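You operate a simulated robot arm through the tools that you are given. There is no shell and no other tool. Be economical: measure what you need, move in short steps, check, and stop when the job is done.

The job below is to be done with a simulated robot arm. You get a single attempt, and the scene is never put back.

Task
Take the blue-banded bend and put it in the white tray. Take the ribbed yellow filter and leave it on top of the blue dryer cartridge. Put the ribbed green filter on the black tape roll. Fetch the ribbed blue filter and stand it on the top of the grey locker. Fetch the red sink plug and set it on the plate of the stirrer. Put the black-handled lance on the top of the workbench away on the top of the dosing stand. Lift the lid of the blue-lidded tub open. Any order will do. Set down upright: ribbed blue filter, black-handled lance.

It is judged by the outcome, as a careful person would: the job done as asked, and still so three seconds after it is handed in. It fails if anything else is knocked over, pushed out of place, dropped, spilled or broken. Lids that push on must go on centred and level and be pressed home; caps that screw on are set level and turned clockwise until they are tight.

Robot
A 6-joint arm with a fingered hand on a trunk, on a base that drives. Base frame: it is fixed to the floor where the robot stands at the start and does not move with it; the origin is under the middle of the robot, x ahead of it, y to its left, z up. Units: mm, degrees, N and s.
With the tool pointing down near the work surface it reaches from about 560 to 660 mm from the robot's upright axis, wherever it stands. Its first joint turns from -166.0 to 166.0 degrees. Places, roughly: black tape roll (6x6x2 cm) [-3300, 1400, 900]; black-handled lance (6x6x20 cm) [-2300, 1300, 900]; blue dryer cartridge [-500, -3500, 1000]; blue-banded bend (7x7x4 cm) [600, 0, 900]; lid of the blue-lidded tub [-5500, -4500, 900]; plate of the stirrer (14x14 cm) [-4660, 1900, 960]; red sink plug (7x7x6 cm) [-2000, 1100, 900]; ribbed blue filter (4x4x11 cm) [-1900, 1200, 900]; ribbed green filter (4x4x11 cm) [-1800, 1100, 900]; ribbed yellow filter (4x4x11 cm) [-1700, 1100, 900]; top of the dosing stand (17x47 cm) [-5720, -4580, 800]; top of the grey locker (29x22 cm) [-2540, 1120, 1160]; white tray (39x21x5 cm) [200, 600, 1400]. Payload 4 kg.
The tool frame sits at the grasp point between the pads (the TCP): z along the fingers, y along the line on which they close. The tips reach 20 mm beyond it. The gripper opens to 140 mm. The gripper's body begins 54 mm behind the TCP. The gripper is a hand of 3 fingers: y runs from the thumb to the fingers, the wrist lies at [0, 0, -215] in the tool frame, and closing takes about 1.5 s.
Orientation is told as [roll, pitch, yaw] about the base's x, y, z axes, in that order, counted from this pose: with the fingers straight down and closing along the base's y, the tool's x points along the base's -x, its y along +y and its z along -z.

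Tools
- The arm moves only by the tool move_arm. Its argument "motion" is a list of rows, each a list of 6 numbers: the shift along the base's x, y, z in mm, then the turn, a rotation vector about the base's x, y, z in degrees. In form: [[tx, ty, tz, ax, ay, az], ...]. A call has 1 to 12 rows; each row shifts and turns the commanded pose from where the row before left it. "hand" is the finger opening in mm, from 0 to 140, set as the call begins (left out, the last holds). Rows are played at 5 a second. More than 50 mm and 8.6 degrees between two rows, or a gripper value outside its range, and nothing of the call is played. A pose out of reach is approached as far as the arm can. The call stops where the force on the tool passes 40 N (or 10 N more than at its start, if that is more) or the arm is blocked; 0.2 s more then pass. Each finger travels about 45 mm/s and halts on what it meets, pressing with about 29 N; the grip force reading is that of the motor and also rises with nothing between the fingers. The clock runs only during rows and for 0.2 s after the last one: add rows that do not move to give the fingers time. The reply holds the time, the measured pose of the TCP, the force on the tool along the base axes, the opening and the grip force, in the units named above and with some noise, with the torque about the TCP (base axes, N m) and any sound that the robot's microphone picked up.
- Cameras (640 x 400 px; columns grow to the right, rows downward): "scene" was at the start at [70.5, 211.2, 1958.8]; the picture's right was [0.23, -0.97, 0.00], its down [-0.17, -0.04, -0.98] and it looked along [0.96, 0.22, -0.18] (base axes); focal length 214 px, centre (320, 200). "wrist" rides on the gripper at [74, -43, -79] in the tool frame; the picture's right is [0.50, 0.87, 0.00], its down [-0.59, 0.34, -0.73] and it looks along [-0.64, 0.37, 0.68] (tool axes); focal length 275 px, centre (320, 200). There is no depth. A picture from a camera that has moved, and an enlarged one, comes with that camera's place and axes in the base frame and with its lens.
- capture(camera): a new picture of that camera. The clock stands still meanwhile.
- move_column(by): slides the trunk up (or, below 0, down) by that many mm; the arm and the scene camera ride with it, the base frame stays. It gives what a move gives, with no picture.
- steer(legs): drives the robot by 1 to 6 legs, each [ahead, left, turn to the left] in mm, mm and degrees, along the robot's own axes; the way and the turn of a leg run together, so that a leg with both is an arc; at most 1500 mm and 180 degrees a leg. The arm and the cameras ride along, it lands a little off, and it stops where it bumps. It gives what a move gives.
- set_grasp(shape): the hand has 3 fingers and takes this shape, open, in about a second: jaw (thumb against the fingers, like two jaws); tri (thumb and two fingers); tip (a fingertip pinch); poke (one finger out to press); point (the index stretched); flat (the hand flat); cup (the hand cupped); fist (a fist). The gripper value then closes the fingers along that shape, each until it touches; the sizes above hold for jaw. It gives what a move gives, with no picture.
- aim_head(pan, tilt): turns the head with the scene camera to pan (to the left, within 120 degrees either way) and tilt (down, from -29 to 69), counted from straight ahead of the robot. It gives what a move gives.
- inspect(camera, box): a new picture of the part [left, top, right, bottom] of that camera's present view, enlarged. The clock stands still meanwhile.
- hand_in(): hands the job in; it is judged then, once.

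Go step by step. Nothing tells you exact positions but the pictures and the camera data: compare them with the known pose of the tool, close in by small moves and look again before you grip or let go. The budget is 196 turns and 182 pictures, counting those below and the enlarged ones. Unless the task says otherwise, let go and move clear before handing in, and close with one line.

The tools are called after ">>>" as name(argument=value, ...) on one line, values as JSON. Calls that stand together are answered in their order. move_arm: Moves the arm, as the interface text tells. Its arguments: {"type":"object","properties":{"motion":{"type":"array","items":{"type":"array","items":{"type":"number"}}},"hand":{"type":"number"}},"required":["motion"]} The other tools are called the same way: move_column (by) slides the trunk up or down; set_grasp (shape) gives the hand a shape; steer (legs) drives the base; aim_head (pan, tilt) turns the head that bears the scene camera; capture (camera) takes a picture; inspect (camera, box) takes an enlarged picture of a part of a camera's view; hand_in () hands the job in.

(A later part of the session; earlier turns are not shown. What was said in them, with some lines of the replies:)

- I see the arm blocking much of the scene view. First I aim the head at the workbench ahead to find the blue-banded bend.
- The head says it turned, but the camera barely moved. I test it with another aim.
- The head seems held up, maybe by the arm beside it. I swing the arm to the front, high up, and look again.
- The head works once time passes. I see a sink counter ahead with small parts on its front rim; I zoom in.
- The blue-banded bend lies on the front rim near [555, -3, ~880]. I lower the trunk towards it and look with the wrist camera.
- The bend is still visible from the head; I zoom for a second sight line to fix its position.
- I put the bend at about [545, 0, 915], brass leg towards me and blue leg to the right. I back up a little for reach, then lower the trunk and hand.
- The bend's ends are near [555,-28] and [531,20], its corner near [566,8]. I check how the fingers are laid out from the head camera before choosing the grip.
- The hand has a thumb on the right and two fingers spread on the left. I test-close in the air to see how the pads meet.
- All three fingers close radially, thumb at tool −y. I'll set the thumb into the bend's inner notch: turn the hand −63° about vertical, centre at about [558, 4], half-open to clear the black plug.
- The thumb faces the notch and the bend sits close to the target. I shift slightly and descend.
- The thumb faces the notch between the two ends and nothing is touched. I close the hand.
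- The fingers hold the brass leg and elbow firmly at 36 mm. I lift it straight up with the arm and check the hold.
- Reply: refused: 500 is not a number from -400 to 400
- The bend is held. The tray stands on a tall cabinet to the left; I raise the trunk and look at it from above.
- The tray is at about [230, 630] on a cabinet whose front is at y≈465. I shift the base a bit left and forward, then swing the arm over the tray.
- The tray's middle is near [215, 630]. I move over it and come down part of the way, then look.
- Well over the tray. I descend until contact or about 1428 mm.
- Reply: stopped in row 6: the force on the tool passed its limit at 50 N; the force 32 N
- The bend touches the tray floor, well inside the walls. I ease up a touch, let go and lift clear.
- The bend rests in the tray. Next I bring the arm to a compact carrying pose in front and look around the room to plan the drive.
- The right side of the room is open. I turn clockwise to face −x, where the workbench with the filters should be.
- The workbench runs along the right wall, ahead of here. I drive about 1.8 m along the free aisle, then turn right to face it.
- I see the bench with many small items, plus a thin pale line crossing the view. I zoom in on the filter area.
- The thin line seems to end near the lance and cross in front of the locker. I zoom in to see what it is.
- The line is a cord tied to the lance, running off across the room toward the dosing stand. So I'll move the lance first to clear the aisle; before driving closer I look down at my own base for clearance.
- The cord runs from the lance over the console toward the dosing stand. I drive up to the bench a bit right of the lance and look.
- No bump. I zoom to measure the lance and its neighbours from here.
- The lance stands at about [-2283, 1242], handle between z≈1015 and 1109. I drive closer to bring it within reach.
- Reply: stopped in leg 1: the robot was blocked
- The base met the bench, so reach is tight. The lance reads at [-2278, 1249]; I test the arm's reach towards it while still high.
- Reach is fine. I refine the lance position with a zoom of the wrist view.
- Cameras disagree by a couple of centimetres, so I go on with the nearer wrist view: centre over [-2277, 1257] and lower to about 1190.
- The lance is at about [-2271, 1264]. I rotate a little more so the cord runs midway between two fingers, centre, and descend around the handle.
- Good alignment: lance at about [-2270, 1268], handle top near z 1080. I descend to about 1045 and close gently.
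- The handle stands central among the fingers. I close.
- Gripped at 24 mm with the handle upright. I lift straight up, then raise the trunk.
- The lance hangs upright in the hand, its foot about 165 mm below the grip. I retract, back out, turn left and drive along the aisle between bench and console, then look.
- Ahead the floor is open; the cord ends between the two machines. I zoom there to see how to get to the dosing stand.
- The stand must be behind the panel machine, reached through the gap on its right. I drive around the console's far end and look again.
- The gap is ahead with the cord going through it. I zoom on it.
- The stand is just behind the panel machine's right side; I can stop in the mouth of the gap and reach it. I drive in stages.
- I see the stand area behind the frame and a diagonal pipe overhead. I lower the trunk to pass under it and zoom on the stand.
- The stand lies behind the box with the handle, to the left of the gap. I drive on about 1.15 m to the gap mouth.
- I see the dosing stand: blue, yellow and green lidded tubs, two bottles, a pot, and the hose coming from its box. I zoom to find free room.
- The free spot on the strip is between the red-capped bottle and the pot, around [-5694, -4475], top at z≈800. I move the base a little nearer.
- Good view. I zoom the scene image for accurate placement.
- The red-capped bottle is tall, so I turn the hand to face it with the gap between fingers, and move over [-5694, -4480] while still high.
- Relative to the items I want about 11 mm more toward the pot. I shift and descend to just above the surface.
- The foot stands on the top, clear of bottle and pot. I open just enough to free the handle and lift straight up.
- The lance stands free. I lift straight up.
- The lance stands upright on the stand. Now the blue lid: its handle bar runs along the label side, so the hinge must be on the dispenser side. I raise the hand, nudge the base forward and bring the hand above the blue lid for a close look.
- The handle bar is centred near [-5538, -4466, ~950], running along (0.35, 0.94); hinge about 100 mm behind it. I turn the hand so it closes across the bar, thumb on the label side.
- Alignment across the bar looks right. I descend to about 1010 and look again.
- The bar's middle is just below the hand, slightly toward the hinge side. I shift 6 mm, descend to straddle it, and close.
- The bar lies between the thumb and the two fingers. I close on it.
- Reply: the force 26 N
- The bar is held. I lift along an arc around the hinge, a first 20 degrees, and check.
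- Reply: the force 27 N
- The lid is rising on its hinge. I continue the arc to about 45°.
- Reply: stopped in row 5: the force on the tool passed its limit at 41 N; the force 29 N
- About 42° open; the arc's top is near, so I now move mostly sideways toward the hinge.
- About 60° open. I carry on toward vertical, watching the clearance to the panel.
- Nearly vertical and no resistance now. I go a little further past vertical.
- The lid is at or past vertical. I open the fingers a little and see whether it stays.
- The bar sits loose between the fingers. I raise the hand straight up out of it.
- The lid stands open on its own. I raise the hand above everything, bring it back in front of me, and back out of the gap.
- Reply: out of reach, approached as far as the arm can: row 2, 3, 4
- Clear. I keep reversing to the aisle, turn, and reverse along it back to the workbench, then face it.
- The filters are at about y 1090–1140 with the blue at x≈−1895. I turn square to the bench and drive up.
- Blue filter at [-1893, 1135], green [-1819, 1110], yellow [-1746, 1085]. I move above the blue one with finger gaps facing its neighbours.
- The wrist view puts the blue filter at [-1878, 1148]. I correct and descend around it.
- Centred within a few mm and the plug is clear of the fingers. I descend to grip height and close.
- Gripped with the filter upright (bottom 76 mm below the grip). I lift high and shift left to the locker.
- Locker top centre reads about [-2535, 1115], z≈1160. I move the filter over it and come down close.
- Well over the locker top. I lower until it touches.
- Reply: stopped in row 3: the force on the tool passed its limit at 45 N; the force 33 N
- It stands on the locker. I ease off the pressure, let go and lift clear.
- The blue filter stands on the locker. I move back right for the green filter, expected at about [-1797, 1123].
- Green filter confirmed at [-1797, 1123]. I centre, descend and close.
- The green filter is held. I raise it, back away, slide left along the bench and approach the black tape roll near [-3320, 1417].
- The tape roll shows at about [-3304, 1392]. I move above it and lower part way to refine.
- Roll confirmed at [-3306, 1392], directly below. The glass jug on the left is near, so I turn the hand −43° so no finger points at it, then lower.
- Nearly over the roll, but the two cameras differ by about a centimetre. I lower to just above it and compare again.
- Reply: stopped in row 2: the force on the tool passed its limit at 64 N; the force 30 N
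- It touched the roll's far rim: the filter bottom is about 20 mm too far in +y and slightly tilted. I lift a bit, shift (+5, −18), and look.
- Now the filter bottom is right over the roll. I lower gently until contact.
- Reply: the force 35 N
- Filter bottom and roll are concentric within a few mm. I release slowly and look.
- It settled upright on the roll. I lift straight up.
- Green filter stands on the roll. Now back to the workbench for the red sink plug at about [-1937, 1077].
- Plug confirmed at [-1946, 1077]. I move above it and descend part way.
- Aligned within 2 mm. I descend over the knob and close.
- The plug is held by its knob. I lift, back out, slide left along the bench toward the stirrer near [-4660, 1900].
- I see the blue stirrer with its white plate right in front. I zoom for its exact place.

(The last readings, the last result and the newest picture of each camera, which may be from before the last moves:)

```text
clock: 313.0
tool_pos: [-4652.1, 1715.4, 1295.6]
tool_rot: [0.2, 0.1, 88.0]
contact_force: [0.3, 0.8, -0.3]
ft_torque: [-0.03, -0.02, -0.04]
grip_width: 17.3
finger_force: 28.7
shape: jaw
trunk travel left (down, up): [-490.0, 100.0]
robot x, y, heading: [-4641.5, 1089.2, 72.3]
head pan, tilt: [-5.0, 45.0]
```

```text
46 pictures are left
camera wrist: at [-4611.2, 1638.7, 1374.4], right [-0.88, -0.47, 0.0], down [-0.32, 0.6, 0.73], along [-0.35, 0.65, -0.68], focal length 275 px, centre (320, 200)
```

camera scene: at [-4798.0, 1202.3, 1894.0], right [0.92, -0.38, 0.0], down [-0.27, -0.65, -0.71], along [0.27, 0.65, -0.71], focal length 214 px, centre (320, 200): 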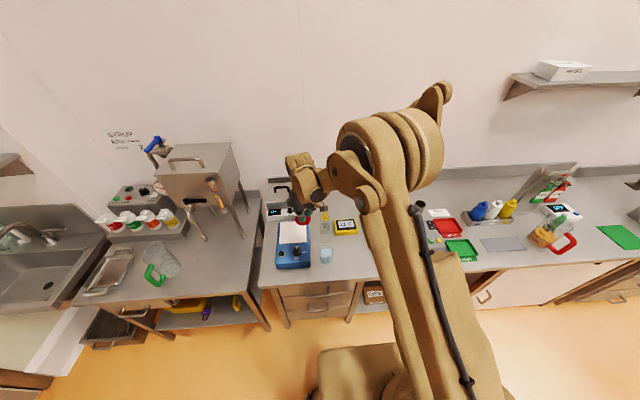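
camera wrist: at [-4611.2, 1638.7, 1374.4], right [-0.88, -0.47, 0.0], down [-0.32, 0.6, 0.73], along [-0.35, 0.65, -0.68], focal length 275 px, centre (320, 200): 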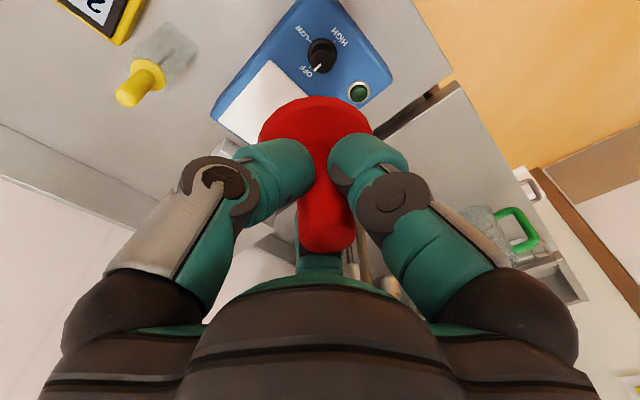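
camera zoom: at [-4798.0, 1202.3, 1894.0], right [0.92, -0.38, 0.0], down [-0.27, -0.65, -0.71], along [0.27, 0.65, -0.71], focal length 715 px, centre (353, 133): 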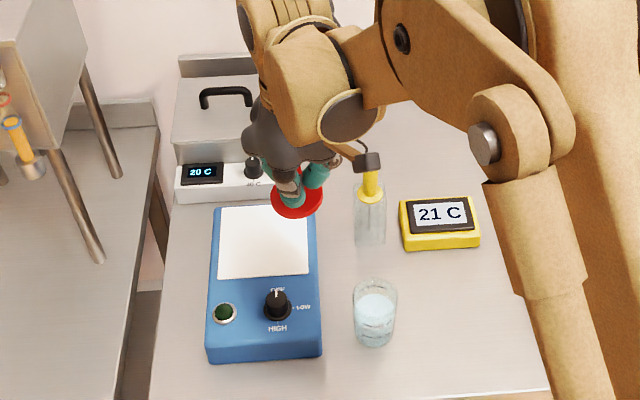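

Plate centre is at about [-4666, 1888], z≈960. I move the base nearer, then the plug over the plate.

>>> steer(legs=[[120, 0, 0]])

>>> capture(camera="wrist")

```text
clock: 314.2
tool_pos: [-4615.1, 1828.7, 1295.6]
tool_rot: [0.1, 0.1, 87.8]
contact_force: [0.2, 0.9, 0.0]
ft_torque: [-0.03, 0.01, -0.01]
grip_width: 17.6
finger_force: 29.4
shape: jaw
trunk travel left (down, up): [-490.0, 100.0]
robot x, y, heading: [-4601.8, 1199.9, 72.5]
head pan, tilt: [-5.0, 45.0]
```

```text
45 pictures are left
camera wrist: at [-4574.1, 1753.3, 1374.4], right [-0.88, -0.47, 0.0], down [-0.32, 0.6, 0.73], along [-0.35, 0.65, -0.68], focal length 275 px, centre (320, 200)
```

wrist: 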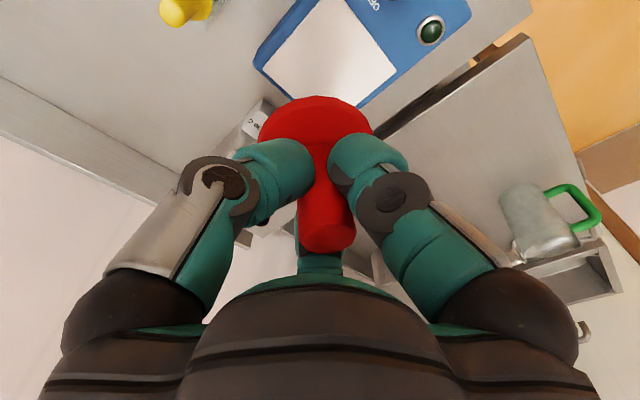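

Plate centre by its corners: [-4667, 1894]. I move over it and descend to about 1040.

>>> move_arm(motion=[[-17, 20, 0, 0, 0, 0], [-17, 20, 0, 0, 0, 0], [-16, 19, 0, 0, 0, 0], [0, 0, -45, 0, 0, 0], [0, 0, -45, 0, 0, 0], [0, 0, -45, 0, 0, 0], [0, 0, -45, 0, 0, 0], [0, 0, -45, 0, 0, 0], [0, 0, -30, 0, 0, 0]])

>>> capture(camera="wrist")

>>> inspect(camera="scene", box=[240, 160, 380, 280])

```text
clock: 316.2
tool_pos: [-4664.8, 1886.5, 1042.2]
tool_rot: [0.1, 0.1, 88.0]
contact_force: [0.4, 0.3, -1.2]
ft_torque: [0.0, -0.02, 0.01]
grip_width: 17.5
finger_force: 29.2
shape: jaw
trunk travel left (down, up): [-490.0, 100.0]
robot x, y, heading: [-4604.5, 1202.1, 72.5]
head pan, tilt: [-5.0, 45.0]
```

```text
44 pictures are left
camera wrist: at [-4624.7, 1809.6, 1120.7], right [-0.88, -0.47, 0.0], down [-0.32, 0.6, 0.73], along [-0.35, 0.65, -0.68], focal length 275 px, centre (320, 200)
```

wrist: 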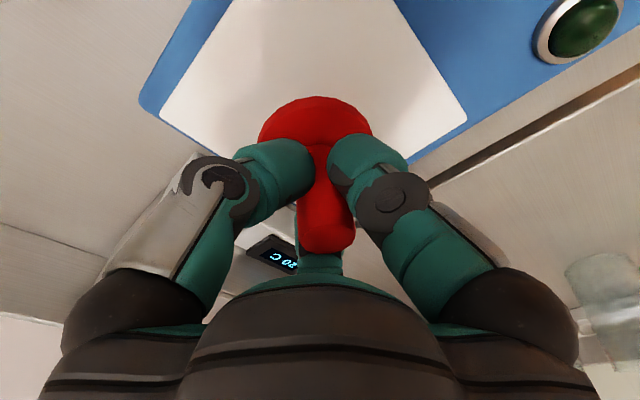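

```text
3.33 times, centred on (310, 220) of scene
camera zoom: at [-4761.9, 1316.9, 1894.0], right [0.92, -0.39, 0.0], down [-0.27, -0.65, -0.71], along [0.27, 0.65, -0.71], focal length 715 px, centre (353, 133)
```

zoom: 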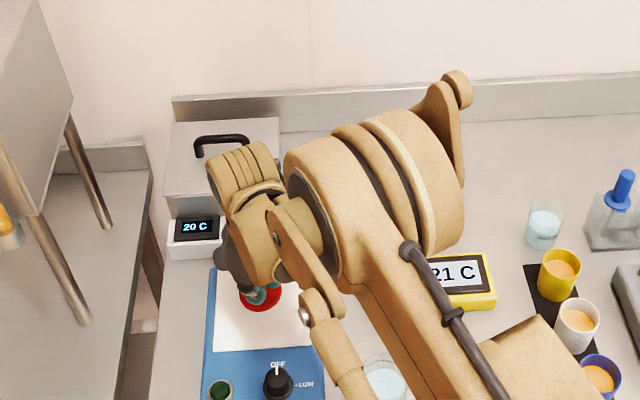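

Well within the plate. I lower until contact.

>>> move_arm(motion=[[-1, 4, -15, 0, 0, 0], [0, 0, -8, 0, 0, 0], [0, 0, -4, 0, 0, 0], [0, 0, -3, 0, 0, 0], [0, 0, -3, 0, 0, 0], [0, 0, -3, 0, 0, 0], [0, 0, -3, 0, 0, 0], [0, 0, -3, 0, 0, 0]])

```text
clock: 318.0
tool_pos: [-4663.8, 1873.7, 1034.0]
tool_rot: [0.1, 0.2, 87.9]
contact_force: [0.8, -0.2, -1.1]
ft_torque: [-0.02, -0.01, 0.01]
grip_width: 17.7
finger_force: 29.3
shape: jaw
out of reach, approached as far as the arm can: row 1, 2, 3, 5, 7
trunk travel left (down, up): [-490.0, 100.0]
robot x, y, heading: [-4604.3, 1198.7, 72.3]
head pan, tilt: [-5.0, 45.0]
```

The arm ran out of reach at this trunk height. I raise the hand and lower the trunk instead to keep the reach.

>>> move_arm(motion=[[0, 0, 45, 0, 0, 0], [0, 0, 45, 0, 0, 0], [0, 0, 45, 0, 0, 0], [0, 0, 45, 0, 0, 0], [0, 0, 0, 0, 0, 0]])

>>> move_column(by=-140)

```text
clock: 319.2
tool_pos: [-4662.0, 1874.8, 1211.6]
tool_rot: [0.1, 0.2, 87.8]
contact_force: [-0.6, 0.7, -1.6]
ft_torque: [-0.04, -0.01, -0.01]
grip_width: 17.6
finger_force: 28.5
shape: jaw
trunk travel left (down, up): [-490.0, 100.0]
robot x, y, heading: [-4606.0, 1198.2, 72.5]
head pan, tilt: [-5.0, 45.0]
```

```text
clock: 320.9
tool_pos: [-4661.8, 1871.8, 1071.7]
tool_rot: [0.2, 0.2, 87.9]
contact_force: [0.4, -0.9, 0.5]
ft_torque: [0.0, 0.01, 0.01]
grip_width: 17.4
finger_force: 29.3
shape: jaw
trunk travel left (down, up): [-350.0, 240.0]
robot x, y, heading: [-4606.6, 1203.9, 72.6]
head pan, tilt: [-5.0, 45.0]
```

Now I shift back to the plate middle and lower to contact.

>>> move_arm(motion=[[-2, 14, -20, 0, 0, 0], [0, 0, -20, 0, 0, 0], [0, 0, -12, 0, 0, 0], [0, 0, -5, 0, 0, 0], [0, 0, -3, 0, 0, 0], [0, 0, -3, 0, 0, 0], [0, 0, -3, 0, 0, 0], [0, 0, -3, 0, 0, 0]])

>>> capture(camera="wrist")

```text
clock: 322.7
tool_pos: [-4661.6, 1886.7, 1007.6]
tool_rot: [0.1, -0.2, 87.9]
contact_force: [1.5, 1.0, 30.3]
ft_torque: [-0.05, 0.27, 0.01]
grip_width: 18.4
finger_force: 29.4
shape: jaw
trunk travel left (down, up): [-350.0, 240.0]
robot x, y, heading: [-4607.6, 1207.8, 72.5]
head pan, tilt: [-5.0, 45.0]
stopped in row 8: the force on the tool passed its limit at 45 N (the readings are from after the stop); the commanded pose is now the measured one
```

```text
42 pictures are left
camera wrist: at [-4620.7, 1808.6, 1085.7], right [-0.88, -0.47, 0.0], down [-0.31, 0.6, 0.74], along [-0.34, 0.65, -0.68], focal length 275 px, centre (320, 200)
```

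wrist: 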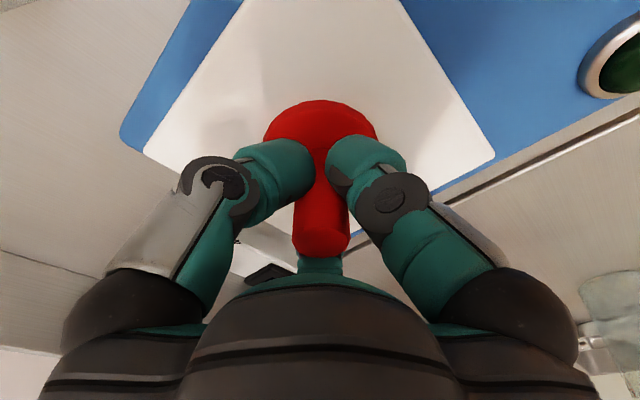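

The plug sits centrally on the plate. I ease off, release and lift clear.

>>> move_arm(motion=[[0, 0, 1.5, 0, 0, 0], [0, 0, 0, 0, 0, 0], [0, 0, 0, 0, 0, 0], [0, 0, 0, 0, 0, 0], [0, 0, 0, 0, 0, 0], [0, 0, 15, 0, 0, 0], [0, 0, 30, 0, 0, 0], [0, 0, 45, 0, 0, 0], [0, 0, 45, 0, 0, 0], [0, 0, 45, 0, 0, 0]], hand=55)

>>> inspect(camera="scene", box=[240, 160, 380, 280])

```text
clock: 324.9
tool_pos: [-4659.0, 1885.7, 1186.4]
tool_rot: [0.1, -0.1, 87.8]
contact_force: [0.4, 0.7, -0.3]
ft_torque: [-0.02, 0.0, 0.02]
grip_width: 54.6
finger_force: 0.0
shape: jaw
trunk travel left (down, up): [-350.0, 240.0]
robot x, y, heading: [-4607.9, 1201.1, 72.0]
head pan, tilt: [-5.0, 45.0]
```

```text
3.33 times, centred on (310, 220) of scene
camera zoom: at [-4761.4, 1315.1, 1754.2], right [0.92, -0.39, 0.0], down [-0.27, -0.65, -0.71], along [0.27, 0.65, -0.71], focal length 715 px, centre (353, 133)
```

zoom: 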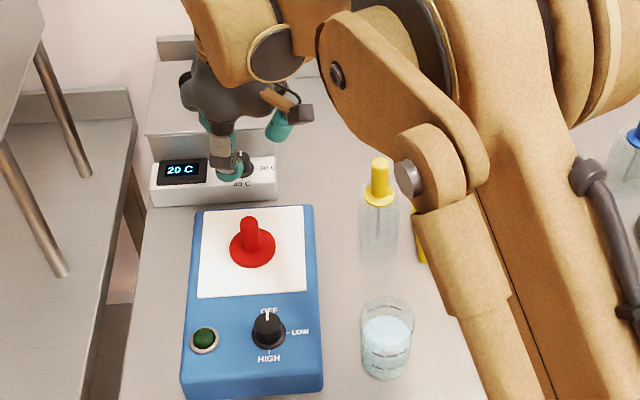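

The plug is on the plate. Now back to the workbench for the yellow filter at about [-1724, 1098].

>>> steer(legs=[[-420, 0, 0], [0, -1500, 0], [0, -1430, 0], [0, 0, 2.5], [350, 0, 0]])

>>> capture(camera="wrist")

```text
clock: 343.5
tool_pos: [-1961.5, 1023.5, 1185.1]
tool_rot: [0.1, 0.0, 93.4]
contact_force: [0.2, 0.6, -0.3]
ft_torque: [-0.02, -0.01, 0.0]
grip_width: 54.8
finger_force: 0.0
shape: jaw
trunk travel left (down, up): [-350.0, 240.0]
robot x, y, heading: [-1840.0, 343.3, 77.9]
head pan, tilt: [-5.0, 45.0]
```

```text
40 pictures are left
camera wrist: at [-1913.0, 950.9, 1264.2], right [-0.83, -0.55, 0.0], down [-0.37, 0.57, 0.74], along [-0.41, 0.61, -0.68], focal length 275 px, centre (320, 200)
```

wrist: 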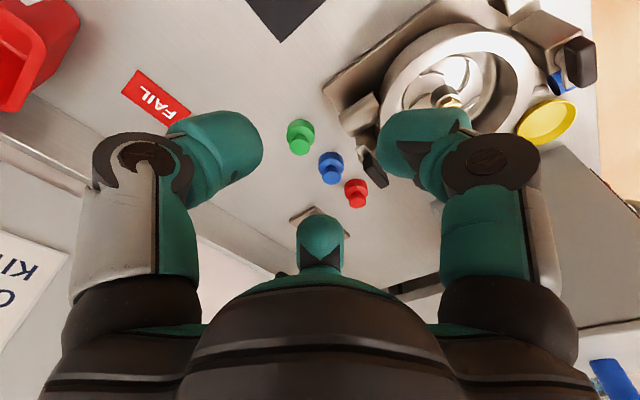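

I advance 110 mm and bring the hand above the yellow filter.

>>> steer(legs=[[110, 0, 0]])

>>> move_arm(motion=[[43, -7, 0, 0, 0, 8], [43, -7, 0, 0, 0, 8], [43, -7, 0, 0, 0, 8], [43, -6, 0, 0, 0, 8], [42, -6, 0, 0, 0, 8], [0, 0, -35, 0, 0, 0], [0, 0, -35, 0, 0, 0]], hand=70)

>>> capture(camera="wrist")

```text
clock: 344.7
tool_pos: [-1937.3, 1132.4, 1186.0]
tool_rot: [0.0, -0.1, 93.5]
contact_force: [0.2, 0.3, -0.6]
ft_torque: [-0.02, 0.03, 0.01]
grip_width: 54.8
finger_force: 0.0
shape: jaw
trunk travel left (down, up): [-350.0, 240.0]
robot x, y, heading: [-1816.8, 458.6, 78.2]
head pan, tilt: [-5.0, 45.0]
```

```text
clock: 346.3
tool_pos: [-1726.2, 1096.4, 1116.0]
tool_rot: [0.2, 0.0, 133.5]
contact_force: [-0.2, -0.7, 0.2]
ft_torque: [-0.02, 0.02, 0.01]
grip_width: 69.9
finger_force: 0.2
shape: jaw
trunk travel left (down, up): [-350.0, 240.0]
robot x, y, heading: [-1818.4, 456.2, 78.1]
head pan, tilt: [-5.0, 45.0]
```

```text
39 pictures are left
camera wrist: at [-1642.3, 1072.6, 1194.6], right [-0.28, -0.96, 0.0], down [-0.65, 0.19, 0.74], along [-0.71, 0.21, -0.68], focal length 275 px, centre (320, 200)
```

wrist: 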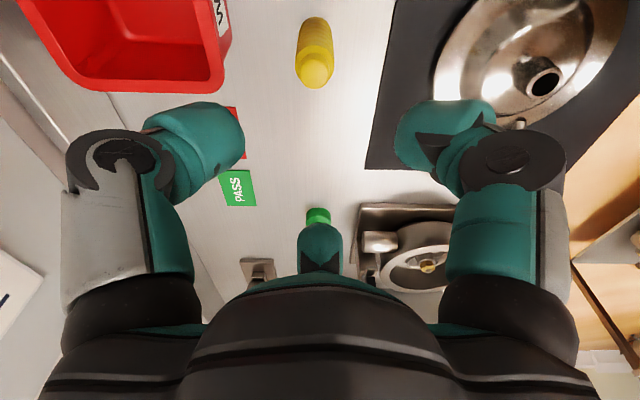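

Yellow filter at [-1729, 1105]. I centre, descend, close and lift.

>>> move_arm(motion=[[-2, 5, -30, 0, 0, 0], [-1, 4, -30, 0, 0, 0], [0, 0, -30, 0, 0, 0], [0, 0, -30, 0, 0, 0], [0, 0, -30, 0, 0, 0], [0, 0, -9, 0, 0, 0]])

>>> move_arm(motion=[[0, 0, 0, 0, 0, 0], [0, 0, 0, 0, 0, 0], [0, 0, 0, 0, 0, 0], [0, 0, 0, 0, 0, 0], [0, 0, 0, 0, 0, 0], [0, 0, 0, 0, 0, 0], [0, 0, 0, 0, 0, 0]], hand=0)

>>> move_arm(motion=[[0, 0, 15, 0, 0, 0], [0, 0, 40, 0, 0, 0], [0, 0, 45, 0, 0, 0], [0, 0, 45, 0, 0, 0], [0, 0, 45, 0, 0, 0], [0, 0, 45, 0, 0, 0]])

>>> capture(camera="wrist")

```text
clock: 347.7
tool_pos: [-1726.0, 1107.5, 956.2]
tool_rot: [0.1, 0.0, 133.4]
contact_force: [-0.6, -0.4, 0.2]
ft_torque: [0.0, 0.03, 0.01]
grip_width: 69.7
finger_force: 0.1
shape: jaw
trunk travel left (down, up): [-350.0, 240.0]
robot x, y, heading: [-1820.5, 456.1, 78.1]
head pan, tilt: [-5.0, 45.0]
```

```text
clock: 349.3
tool_pos: [-1727.4, 1108.1, 955.6]
tool_rot: [0.0, 0.0, 133.5]
contact_force: [-0.4, 0.0, 0.0]
ft_torque: [0.0, -0.01, 0.01]
grip_width: 25.6
finger_force: 28.9
shape: jaw
trunk travel left (down, up): [-350.0, 240.0]
robot x, y, heading: [-1817.8, 454.7, 77.9]
head pan, tilt: [-5.0, 45.0]
```

```text
clock: 350.7
tool_pos: [-1728.2, 1106.4, 1192.9]
tool_rot: [0.1, -0.2, 133.5]
contact_force: [-0.1, -0.3, -0.2]
ft_torque: [0.01, -0.03, -0.01]
grip_width: 25.4
finger_force: 29.2
shape: jaw
trunk travel left (down, up): [-350.0, 240.0]
robot x, y, heading: [-1816.2, 454.5, 78.2]
head pan, tilt: [-5.0, 45.0]
```

```text
38 pictures are left
camera wrist: at [-1644.5, 1080.8, 1271.4], right [-0.28, -0.96, 0.0], down [-0.65, 0.19, 0.74], along [-0.71, 0.21, -0.68], focal length 275 px, centre (320, 200)
```

wrist: 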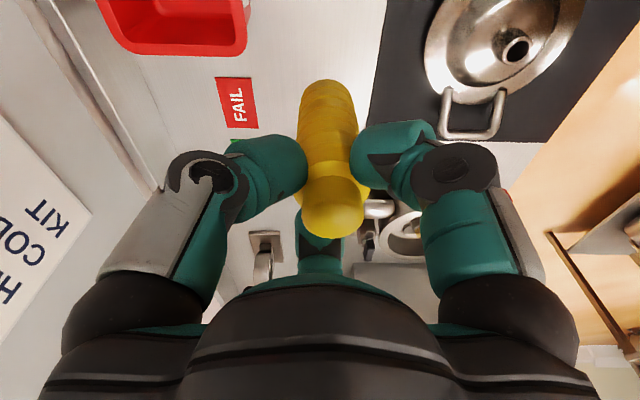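

The yellow filter is held. I back out and drive round to the open floor to look for the blue dryer cartridge near [-500, -3500].

>>> steer(legs=[[-450, 0, 0], [0, 0, -83], [1260, 0, 0], [0, 0, -85], [900, 0, 0]])

>>> aim_head(pan=10, tilt=20)

>>> move_arm(motion=[[0, 0, 0, 0, 0, 0], [0, 0, 0, 0, 0, 0], [0, 0, 0, 0, 0, 0]])

>>> capture(camera="scene")

```text
clock: 370.6
tool_pos: [-566.7, -1620.4, 1192.2]
tool_rot: [0.0, -0.1, -32.0]
contact_force: [0.2, -0.2, 0.3]
ft_torque: [-0.02, 0.0, 0.0]
grip_width: 25.4
finger_force: 28.3
shape: jaw
trunk travel left (down, up): [-350.0, 240.0]
robot x, y, heading: [-646.3, -966.4, -87.5]
head pan, tilt: [-5.0, 45.0]
```

```text
clock: 371.5
tool_pos: [-567.3, -1618.4, 1190.8]
tool_rot: [0.1, -0.1, -32.0]
contact_force: [0.9, 0.1, -0.1]
ft_torque: [0.02, 0.0, 0.01]
grip_width: 25.3
finger_force: 28.9
shape: jaw
trunk travel left (down, up): [-350.0, 240.0]
robot x, y, heading: [-639.5, -964.3, -87.3]
head pan, tilt: [10.0, 20.0]
```

```text
clock: 372.3
tool_pos: [-566.9, -1617.8, 1191.0]
tool_rot: [0.1, 0.0, -32.0]
contact_force: [0.4, 0.4, -0.9]
ft_torque: [-0.03, 0.01, -0.03]
grip_width: 25.3
finger_force: 29.4
shape: jaw
trunk travel left (down, up): [-350.0, 240.0]
robot x, y, heading: [-644.4, -962.6, -87.5]
head pan, tilt: [10.0, 20.0]
```

```text
37 pictures are left
camera scene: at [-434.1, -1028.7, 1792.7], right [-0.98, -0.22, 0.0], down [-0.07, 0.33, -0.94], along [0.2, -0.92, -0.34], focal length 214 px, centre (320, 200)
```

scene: 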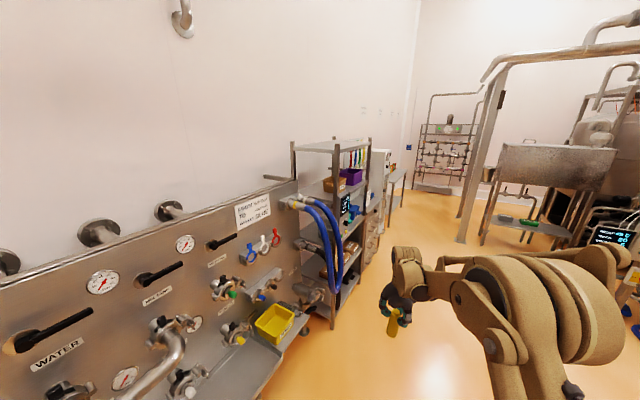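

The shelf rack and cabinets lie along the left; the cartridge should be at around (371,195). I zoom there.

>>> inspect(camera="scene", box=[280, 130, 440, 290])

```text
2.50 times, centred on (360, 210) of scene
camera zoom: at [-434.1, -1028.7, 1792.7], right [-0.98, -0.22, 0.0], down [-0.07, 0.33, -0.94], along [0.2, -0.92, -0.34], focal length 536 px, centre (220, 175)
```

zoom: 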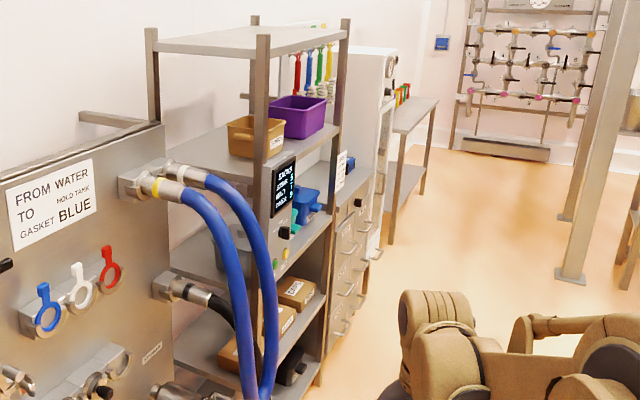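

A blue item stands on the cabinet beyond the rack. I drive past the trolley, then diagonally out to the right so there is room to turn toward it.

>>> steer(legs=[[950, 0, 0], [950, -700, 0]])

>>> aim_head(pan=50, tilt=30)

>>> move_arm(motion=[[0, 0, 0, 0, 0, 0], [0, 0, 0, 0, 0, 0], [0, 0, 0, 0, 0, 0], [0, 0, 0, 0, 0, 0]])

>>> capture(camera="scene")

```text
clock: 382.9
tool_pos: [-1197.6, -3556.7, 1190.6]
tool_rot: [0.2, 0.0, -32.3]
contact_force: [-0.8, -0.3, -0.6]
ft_torque: [0.01, 0.02, 0.0]
grip_width: 25.3
finger_force: 29.1
shape: jaw
trunk travel left (down, up): [-350.0, 240.0]
robot x, y, heading: [-1271.6, -2904.0, -87.8]
head pan, tilt: [10.0, 20.0]
```

```text
clock: 384.0
tool_pos: [-1196.4, -3556.9, 1192.1]
tool_rot: [0.1, 0.0, -32.3]
contact_force: [0.0, -0.5, -0.6]
ft_torque: [-0.03, -0.04, -0.02]
grip_width: 25.0
finger_force: 29.4
shape: jaw
trunk travel left (down, up): [-350.0, 240.0]
robot x, y, heading: [-1274.0, -2903.0, -87.6]
head pan, tilt: [50.0, 30.0]
```

```text
clock: 385.0
tool_pos: [-1196.8, -3556.9, 1192.9]
tool_rot: [0.1, 0.1, -32.3]
contact_force: [-0.2, 0.3, -0.1]
ft_torque: [-0.02, 0.01, 0.01]
grip_width: 25.3
finger_force: 29.4
shape: jaw
trunk travel left (down, up): [-350.0, 240.0]
robot x, y, heading: [-1273.9, -2903.9, -87.7]
head pan, tilt: [50.0, 30.0]
```

```text
35 pictures are left
camera scene: at [-1010.4, -2931.6, 1776.7], right [-0.61, -0.79, 0.0], down [-0.4, 0.31, -0.87], along [0.68, -0.53, -0.5], focal length 214 px, centre (320, 200)
```

scene: 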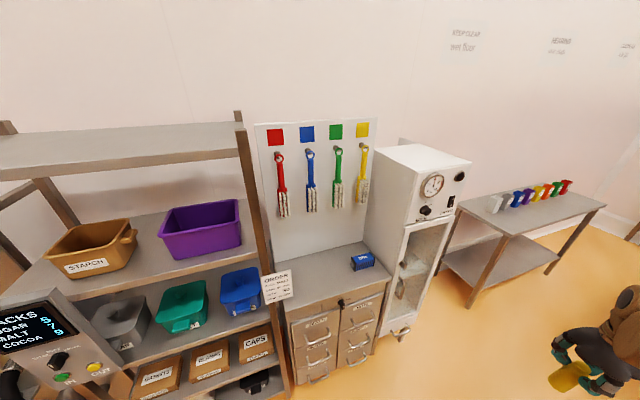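

I see the blue cartridge on the drawer cabinet's top. I zoom to read it.

>>> inspect(camera="scene", box=[290, 210, 430, 320])

```text
3.64 times, centred on (360, 265) of scene
camera zoom: at [-1010.4, -2931.6, 1776.7], right [-0.61, -0.79, 0.0], down [-0.4, 0.31, -0.87], along [0.68, -0.53, -0.5], focal length 780 px, centre (174, -36)
```

zoom: 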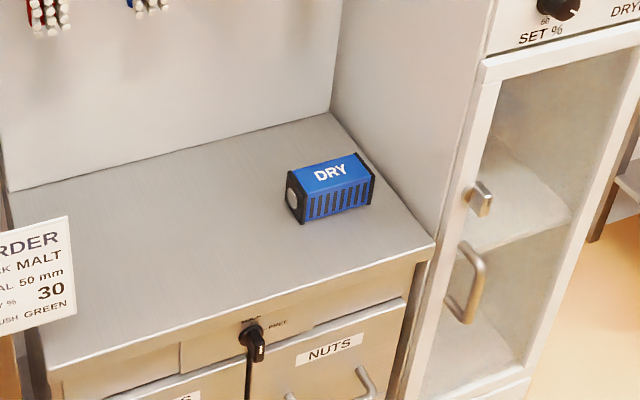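

The cartridge lies flat near [-532, -3577], top about z 1000, its right end next to the tall oven. I turn here first, then come in from the left so the arm stays clear of the oven.

>>> steer(legs=[[0, 0, 55], [300, -90, 0]])

>>> aim_head(pan=0, tilt=45)

>>> move_arm(motion=[[0, 0, 0, 0, 0, 0], [0, 0, 0, 0, 0, 0], [0, 0, 0, 0, 0, 0], [0, 0, 0, 0, 0, 0]])

>>> capture(camera="scene")

>>> capture(camera="wrist")

```text
clock: 389.6
tool_pos: [-482.1, -3448.4, 1190.5]
tool_rot: [0.2, 0.0, 23.4]
contact_force: [0.1, 1.1, -0.6]
ft_torque: [0.0, -0.04, 0.0]
grip_width: 25.3
finger_force: 28.9
shape: jaw
trunk travel left (down, up): [-350.0, 240.0]
robot x, y, heading: [-1064.3, -3141.3, -32.1]
head pan, tilt: [50.0, 30.0]
```

```text
clock: 390.8
tool_pos: [-482.1, -3446.8, 1190.6]
tool_rot: [0.1, -0.1, 23.3]
contact_force: [-1.3, 0.4, 0.0]
ft_torque: [0.02, 0.01, -0.04]
grip_width: 25.0
finger_force: 29.0
shape: jaw
trunk travel left (down, up): [-350.0, 240.0]
robot x, y, heading: [-1062.4, -3140.4, -32.2]
head pan, tilt: [0.0, 45.0]
```

```text
clock: 391.8
tool_pos: [-482.9, -3446.9, 1191.1]
tool_rot: [0.1, 0.0, 23.5]
contact_force: [0.9, -0.8, 0.2]
ft_torque: [-0.01, 0.03, 0.0]
grip_width: 25.0
finger_force: 29.2
shape: jaw
trunk travel left (down, up): [-350.0, 240.0]
robot x, y, heading: [-1066.4, -3137.2, -32.1]
head pan, tilt: [0.0, 45.0]
```

```text
33 pictures are left
camera scene: at [-911.4, -3011.4, 1754.1], right [-0.53, -0.85, 0.0], down [-0.6, 0.38, -0.71], along [0.6, -0.38, -0.71], focal length 214 px, centre (320, 200)
```

scene: 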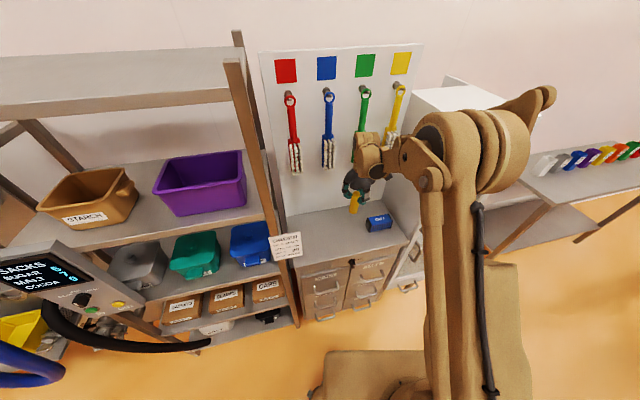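

```text
32 pictures are left
camera wrist: at [-532.9, -3517.3, 1270.3], right [-0.8, 0.6, 0.0], down [0.4, 0.54, 0.74], along [0.44, 0.59, -0.68], focal length 275 px, centre (320, 200)
```

wrist: 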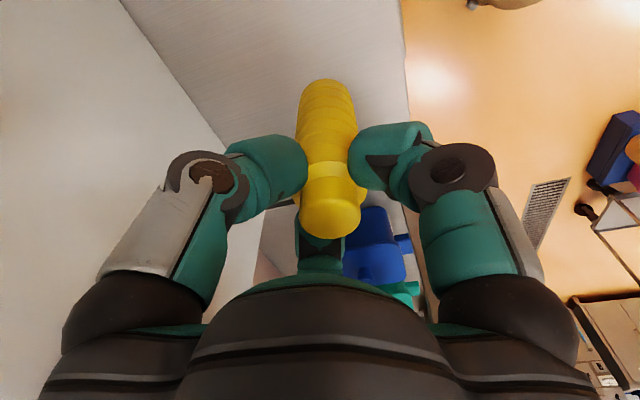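

The wrist camera faces the oven side; I turn the hand −69° so the camera points back toward me and a finger gap faces the oven. Then I zoom on the cartridge.

>>> move_arm(motion=[[0, 0, 0, 0, 0, -7.7], [0, 0, 0, 0, 0, -7.7], [0, 0, 0, 0, 0, -7.7], [0, 0, 0, 0, 0, -7.7], [0, 0, 0, 0, 0, -7.7], [0, 0, 0, 0, 0, -7.7], [0, 0, 0, 0, 0, -7.7], [0, 0, 0, 0, 0, -7.7], [0, 0, 0, 0, 0, -7.7]])

>>> capture(camera="wrist")

>>> inspect(camera="scene", box=[320, 170, 440, 270])

```text
clock: 393.8
tool_pos: [-482.8, -3446.5, 1192.2]
tool_rot: [0.1, 0.1, -46.0]
contact_force: [0.7, 0.4, -0.6]
ft_torque: [0.0, -0.03, 0.01]
grip_width: 25.0
finger_force: 28.8
shape: jaw
trunk travel left (down, up): [-350.0, 240.0]
robot x, y, heading: [-1061.9, -3138.0, -32.0]
head pan, tilt: [0.0, 45.0]
```

```text
31 pictures are left
camera wrist: at [-564.1, -3424.6, 1270.5], right [0.28, 0.96, 0.0], down [0.65, -0.19, 0.74], along [0.71, -0.2, -0.68], focal length 275 px, centre (320, 200)
```

wrist: 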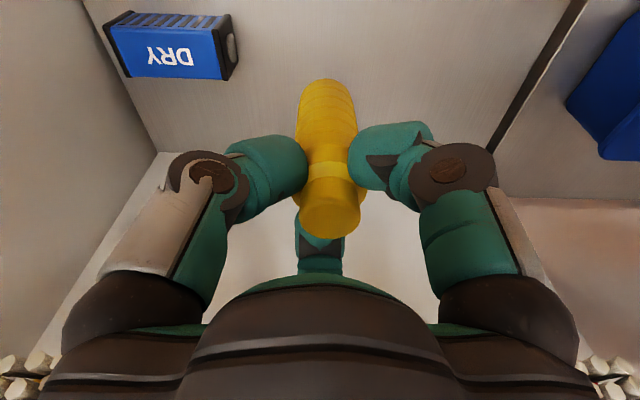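

```text
4.00 times, centred on (380, 220) of scene
camera zoom: at [-911.5, -3011.4, 1754.1], right [-0.53, -0.85, 0.0], down [-0.6, 0.38, -0.71], along [0.6, -0.38, -0.71], focal length 858 px, centre (80, 120)
```

zoom: 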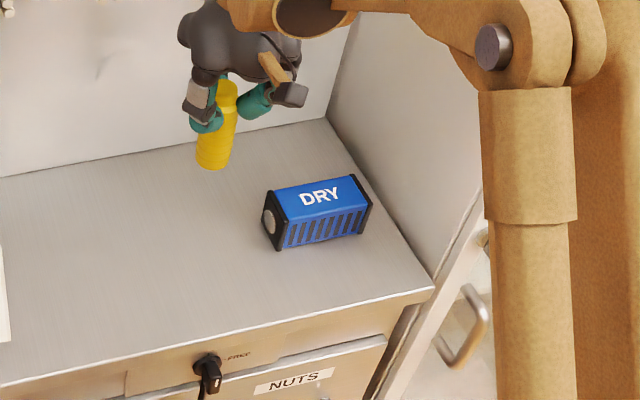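

The cartridge top is about 105×53 mm, centred at [-500, -3613], z≈950, with ~100 mm from its centre to the oven wall. I pre-position the hand, then bring the base 80 mm closer.

>>> move_arm(motion=[[-28, -40, 0, 0, 0, 0], [-28, -40, 0, 0, 0, 0], [-27, -39, 0, 0, 0, 0]])

>>> steer(legs=[[80, 0, 0]])

>>> capture(camera="wrist")

>>> inspect(camera="scene", box=[320, 170, 440, 270])

```text
clock: 394.6
tool_pos: [-567.1, -3570.2, 1192.8]
tool_rot: [0.2, -0.1, -45.9]
contact_force: [-0.6, 0.4, -0.5]
ft_torque: [0.0, 0.0, 0.0]
grip_width: 25.3
finger_force: 29.1
shape: jaw
trunk travel left (down, up): [-350.0, 240.0]
robot x, y, heading: [-1063.8, -3137.5, -32.2]
head pan, tilt: [0.0, 45.0]
```

```text
clock: 395.6
tool_pos: [-498.2, -3610.9, 1192.2]
tool_rot: [0.1, 0.0, -45.8]
contact_force: [0.3, 0.1, -0.6]
ft_torque: [0.03, 0.02, -0.02]
grip_width: 25.4
finger_force: 28.6
shape: jaw
trunk travel left (down, up): [-350.0, 240.0]
robot x, y, heading: [-993.4, -3183.7, -32.2]
head pan, tilt: [0.0, 45.0]
```

```text
29 pictures are left
camera wrist: at [-579.1, -3588.5, 1270.7], right [0.27, 0.96, 0.0], down [0.65, -0.19, 0.73], along [0.71, -0.2, -0.68], focal length 275 px, centre (320, 200)
```

wrist: 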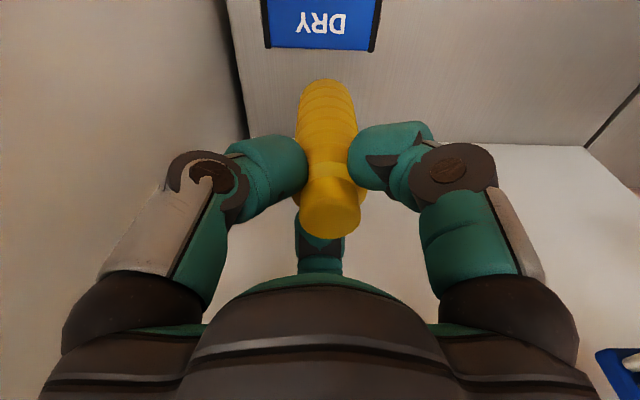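

```text
4.00 times, centred on (380, 220) of scene
camera zoom: at [-842.2, -3054.8, 1754.0], right [-0.53, -0.85, 0.0], down [-0.6, 0.38, -0.71], along [0.6, -0.38, -0.71], focal length 858 px, centre (80, 120)
```

zoom: 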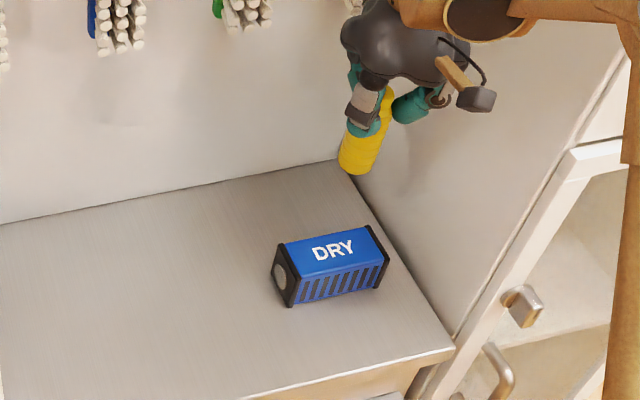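

The filter is right above the cartridge's middle. I lower to about 1058 and check.

>>> move_arm(motion=[[0, 0, -40, 0, 0, 0], [0, 0, -40, 0, 0, 0], [0, 0, -35, 0, 0, 0], [0, 0, -18, 0, 0, 0]])

>>> capture(camera="wrist")

>>> inspect(camera="scene", box=[340, 180, 430, 260])

```text
clock: 396.6
tool_pos: [-497.9, -3610.3, 1059.1]
tool_rot: [0.2, 0.0, -45.8]
contact_force: [-0.5, 0.7, 0.3]
ft_torque: [0.02, 0.01, 0.02]
grip_width: 25.2
finger_force: 28.5
shape: jaw
trunk travel left (down, up): [-350.0, 240.0]
robot x, y, heading: [-996.5, -3181.0, -31.9]
head pan, tilt: [0.0, 45.0]
```

```text
27 pictures are left
camera wrist: at [-579.4, -3587.5, 1137.8], right [0.27, 0.96, 0.0], down [0.65, -0.19, 0.74], along [0.71, -0.2, -0.68], focal length 275 px, centre (320, 200)
```

wrist: 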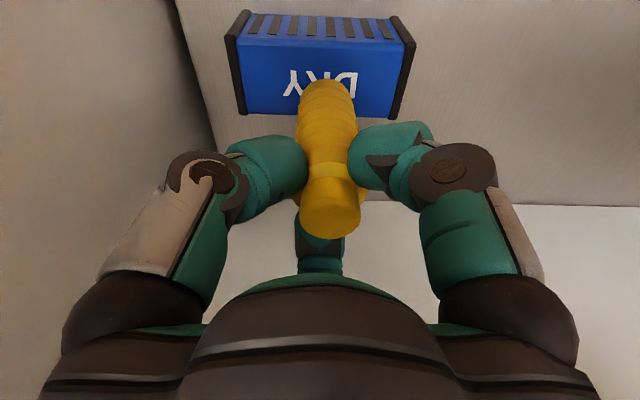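

```text
5.00 times, centred on (385, 220) of scene
camera zoom: at [-844.1, -3053.8, 1754.1], right [-0.53, -0.85, 0.0], down [-0.6, 0.38, -0.71], along [0.6, -0.38, -0.71], focal length 1072 px, centre (-5, 100)
```

zoom: 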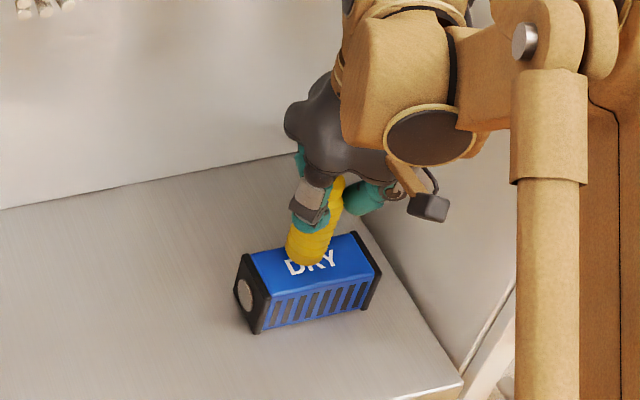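

Alignment is within 5 mm. I shift 4 mm and lower gently to contact.

>>> move_arm(motion=[[-4, -3, -6, 0, 0, 0], [0, 0, -4, 0, 0, 0], [0, 0, -3, 0, 0, 0], [0, 0, -2, 0, 0, 0], [0, 0, -2, 0, 0, 0], [0, 0, -2, 0, 0, 0], [0, 0, -2, 0, 0, 0], [0, 0, -2, 0, 0, 0]])

>>> inspect(camera="wrist", box=[200, 0, 440, 240])

>>> inspect(camera="scene", box=[340, 180, 430, 260])

```text
clock: 397.3
tool_pos: [-502.5, -3612.1, 1051.5]
tool_rot: [0.0, -0.3, -45.9]
contact_force: [4.4, -2.7, 35.0]
ft_torque: [0.05, -0.1, -0.01]
grip_width: 26.9
finger_force: 29.0
shape: jaw
trunk travel left (down, up): [-350.0, 240.0]
robot x, y, heading: [-998.4, -3178.0, -32.0]
head pan, tilt: [0.0, 45.0]
stopped in row 3: the force on the tool passed its limit at 44 N (the readings are from after the stop); the commanded pose is now the measured one
```

```text
1.67 times, centred on (320, 120) of wrist
camera zoom: at [-584.5, -3590.2, 1130.5], right [0.27, 0.96, 0.0], down [0.65, -0.18, 0.74], along [0.71, -0.2, -0.67], focal length 459 px, centre (320, 333)
```

zoom: 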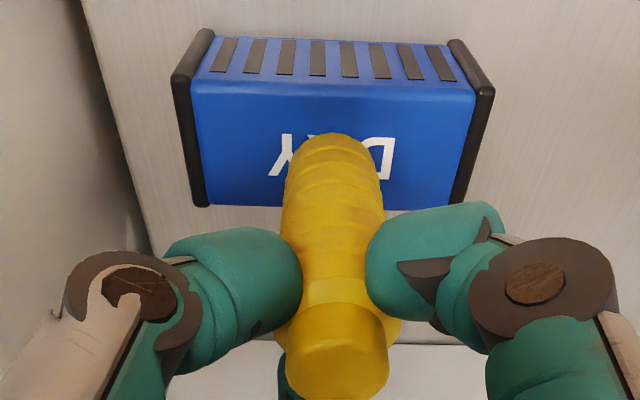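

```text
5.00 times, centred on (385, 220) of scene
camera zoom: at [-846.0, -3052.1, 1754.5], right [-0.53, -0.85, 0.0], down [-0.6, 0.38, -0.71], along [0.6, -0.38, -0.71], focal length 1072 px, centre (-5, 100)
```

zoom: 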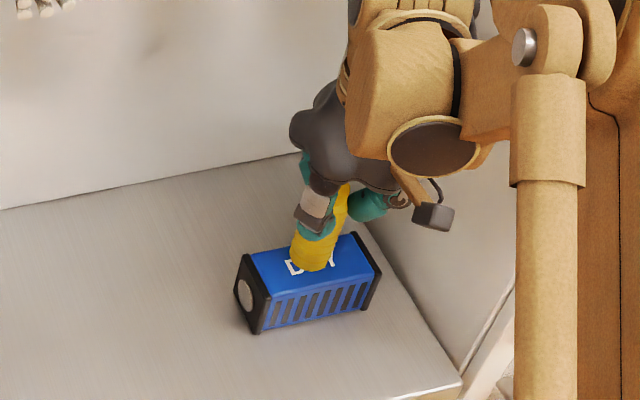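

The base sits about 7 mm too far back on the cartridge. I lift slightly, shift forward, and set down again.

>>> move_arm(motion=[[0, 0, 7, 0, 0, 0], [-7, 2, 0, 0, 0, 0], [0, 0, 0, 0, 0, 0], [0, 0, -2, 0, 0, 0], [0, 0, -1.5, 0, 0, 0], [0, 0, -1.5, 0, 0, 0], [0, 0, -1.5, 0, 0, 0], [0, 0, -1.5, 0, 0, 0]])

>>> inspect(camera="wrist", box=[200, 0, 440, 240])

>>> inspect(camera="scene", box=[340, 180, 430, 260])

```text
clock: 399.1
tool_pos: [-509.7, -3609.3, 1050.3]
tool_rot: [0.1, -0.3, -46.0]
contact_force: [6.6, -4.5, 42.7]
ft_torque: [-0.02, -0.22, -0.04]
grip_width: 27.2
finger_force: 28.8
shape: jaw
trunk travel left (down, up): [-350.0, 240.0]
robot x, y, heading: [-994.9, -3180.7, -32.1]
head pan, tilt: [0.0, 45.0]
```

```text
1.67 times, centred on (320, 120) of wrist
camera zoom: at [-592.1, -3587.9, 1130.2], right [0.27, 0.96, 0.0], down [0.65, -0.18, 0.74], along [0.71, -0.2, -0.67], focal length 459 px, centre (320, 333)
```

zoom: 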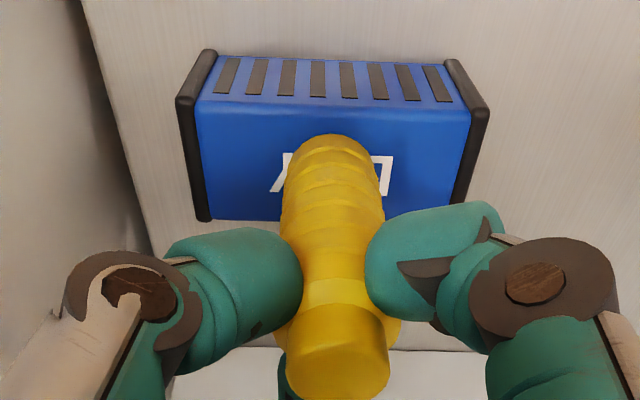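

```text
5.00 times, centred on (385, 220) of scene
camera zoom: at [-847.0, -3050.9, 1754.5], right [-0.53, -0.85, 0.0], down [-0.6, 0.37, -0.71], along [0.6, -0.38, -0.71], focal length 1072 px, centre (-5, 100)
```

zoom: 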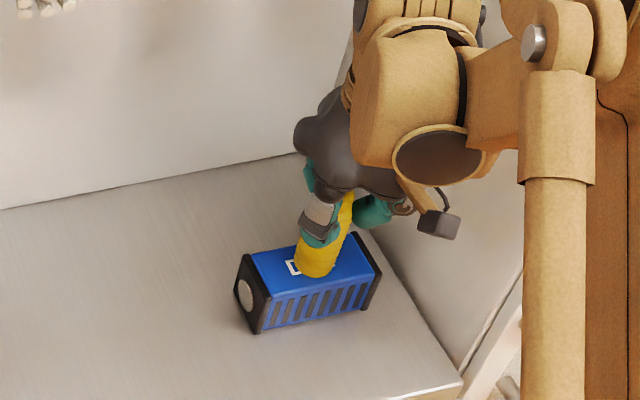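

Centred, and the filter stands nearly vertical. I relieve the pressure and open slowly.

>>> move_arm(motion=[[0, 0, 2, 0, 0, 0], [0, 0, 0, 0, 0, 0]])

>>> move_arm(motion=[[0, 0, 0, 0, 0, 0], [0, 0, 0, 0, 0, 0], [0, 0, 0, 0, 0, 0], [0, 0, 0, 0, 0, 0]], hand=55)

>>> capture(camera="wrist")

```text
clock: 399.7
tool_pos: [-510.5, -3610.0, 1052.3]
tool_rot: [0.1, -0.2, -45.9]
contact_force: [4.7, -2.7, 26.1]
ft_torque: [-0.07, -0.2, -0.05]
grip_width: 27.0
finger_force: 29.0
shape: jaw
trunk travel left (down, up): [-350.0, 240.0]
robot x, y, heading: [-998.4, -3182.1, -32.0]
head pan, tilt: [0.0, 45.0]
```

```text
clock: 400.7
tool_pos: [-508.9, -3612.2, 1050.9]
tool_rot: [0.1, -0.1, -45.9]
contact_force: [0.4, -0.1, 0.6]
ft_torque: [0.0, 0.0, 0.02]
grip_width: 54.9
finger_force: 0.1
shape: jaw
trunk travel left (down, up): [-350.0, 240.0]
robot x, y, heading: [-994.0, -3182.1, -32.2]
head pan, tilt: [0.0, 45.0]
```

```text
21 pictures are left
camera wrist: at [-591.1, -3589.3, 1130.1], right [0.27, 0.96, 0.0], down [0.65, -0.19, 0.74], along [0.71, -0.2, -0.68], focal length 275 px, centre (320, 200)
```

wrist: 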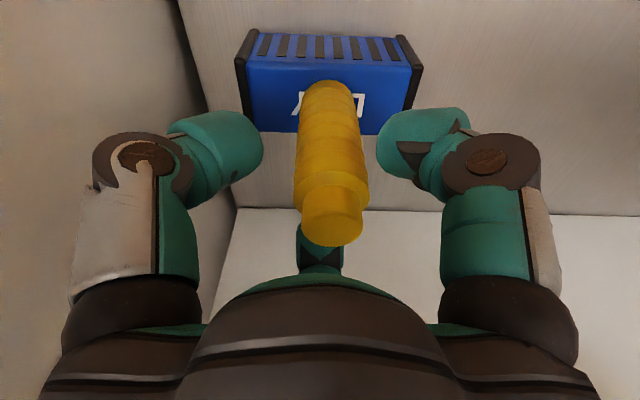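

The yellow filter stands free on the cartridge. I lift straight up and check.

>>> move_arm(motion=[[0, 0, 10, 0, 0, 0], [0, 0, 20, 0, 0, 0], [0, 0, 30, 0, 0, 0], [0, 0, 45, 0, 0, 0], [0, 0, 45, 0, 0, 0], [0, 0, 45, 0, 0, 0]])

>>> inspect(camera="scene", box=[300, 160, 440, 270])

```text
clock: 402.1
tool_pos: [-510.5, -3608.5, 1244.4]
tool_rot: [0.1, -0.1, -45.8]
contact_force: [0.3, -0.6, 0.4]
ft_torque: [-0.02, -0.01, 0.0]
grip_width: 54.6
finger_force: 0.1
shape: jaw
trunk travel left (down, up): [-350.0, 240.0]
robot x, y, heading: [-994.2, -3180.9, -32.1]
head pan, tilt: [0.0, 45.0]
```

```text
3.64 times, centred on (370, 215) of scene
camera zoom: at [-845.3, -3052.9, 1754.1], right [-0.53, -0.85, 0.0], down [-0.6, 0.38, -0.71], along [0.6, -0.38, -0.71], focal length 780 px, centre (138, 146)
```

zoom: 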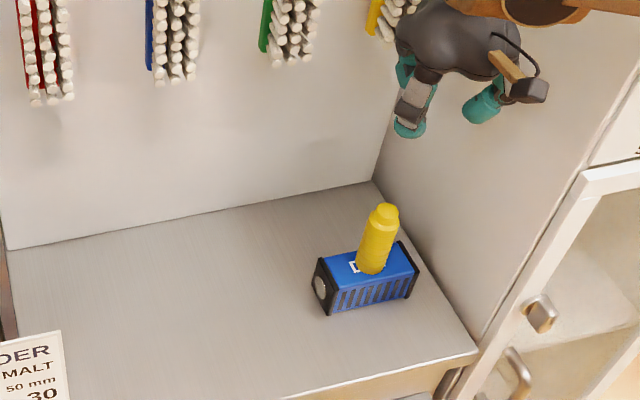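

The yellow filter stands on the blue cartridge and every other item was checked when placed. I back away a little and hand in.

>>> steer(legs=[[-250, 0, 0]])

>>> capture(camera="scene")

```text
clock: 404.0
tool_pos: [-719.1, -3474.1, 1244.0]
tool_rot: [0.0, -0.2, -45.5]
contact_force: [-0.7, 0.7, 0.1]
ft_torque: [-0.01, -0.04, 0.0]
grip_width: 55.0
finger_force: 0.2
shape: jaw
trunk travel left (down, up): [-350.0, 240.0]
robot x, y, heading: [-1209.7, -3051.5, -31.7]
head pan, tilt: [0.0, 45.0]
```

```text
19 pictures are left
camera scene: at [-1058.7, -2919.7, 1754.2], right [-0.53, -0.85, 0.0], down [-0.6, 0.37, -0.71], along [0.6, -0.37, -0.71], focal length 214 px, centre (320, 200)
```

scene: 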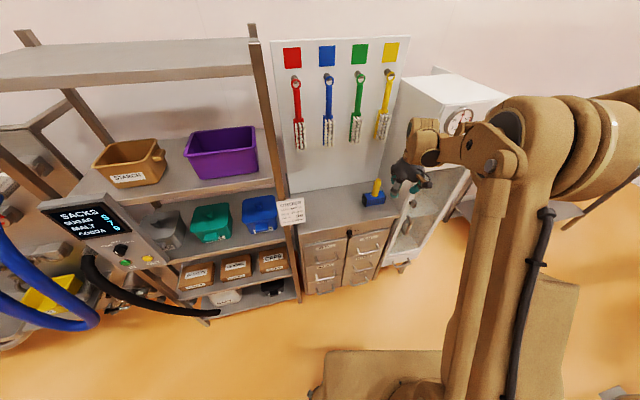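

All the work is in place and the hand is clear; I hand in.

>>> hand_in()

```text
The job is handed in.
```

All seven parts of the job are done and handed in; I checked each one by camera as I left it, and nothing was knocked over or dropped that I saw.
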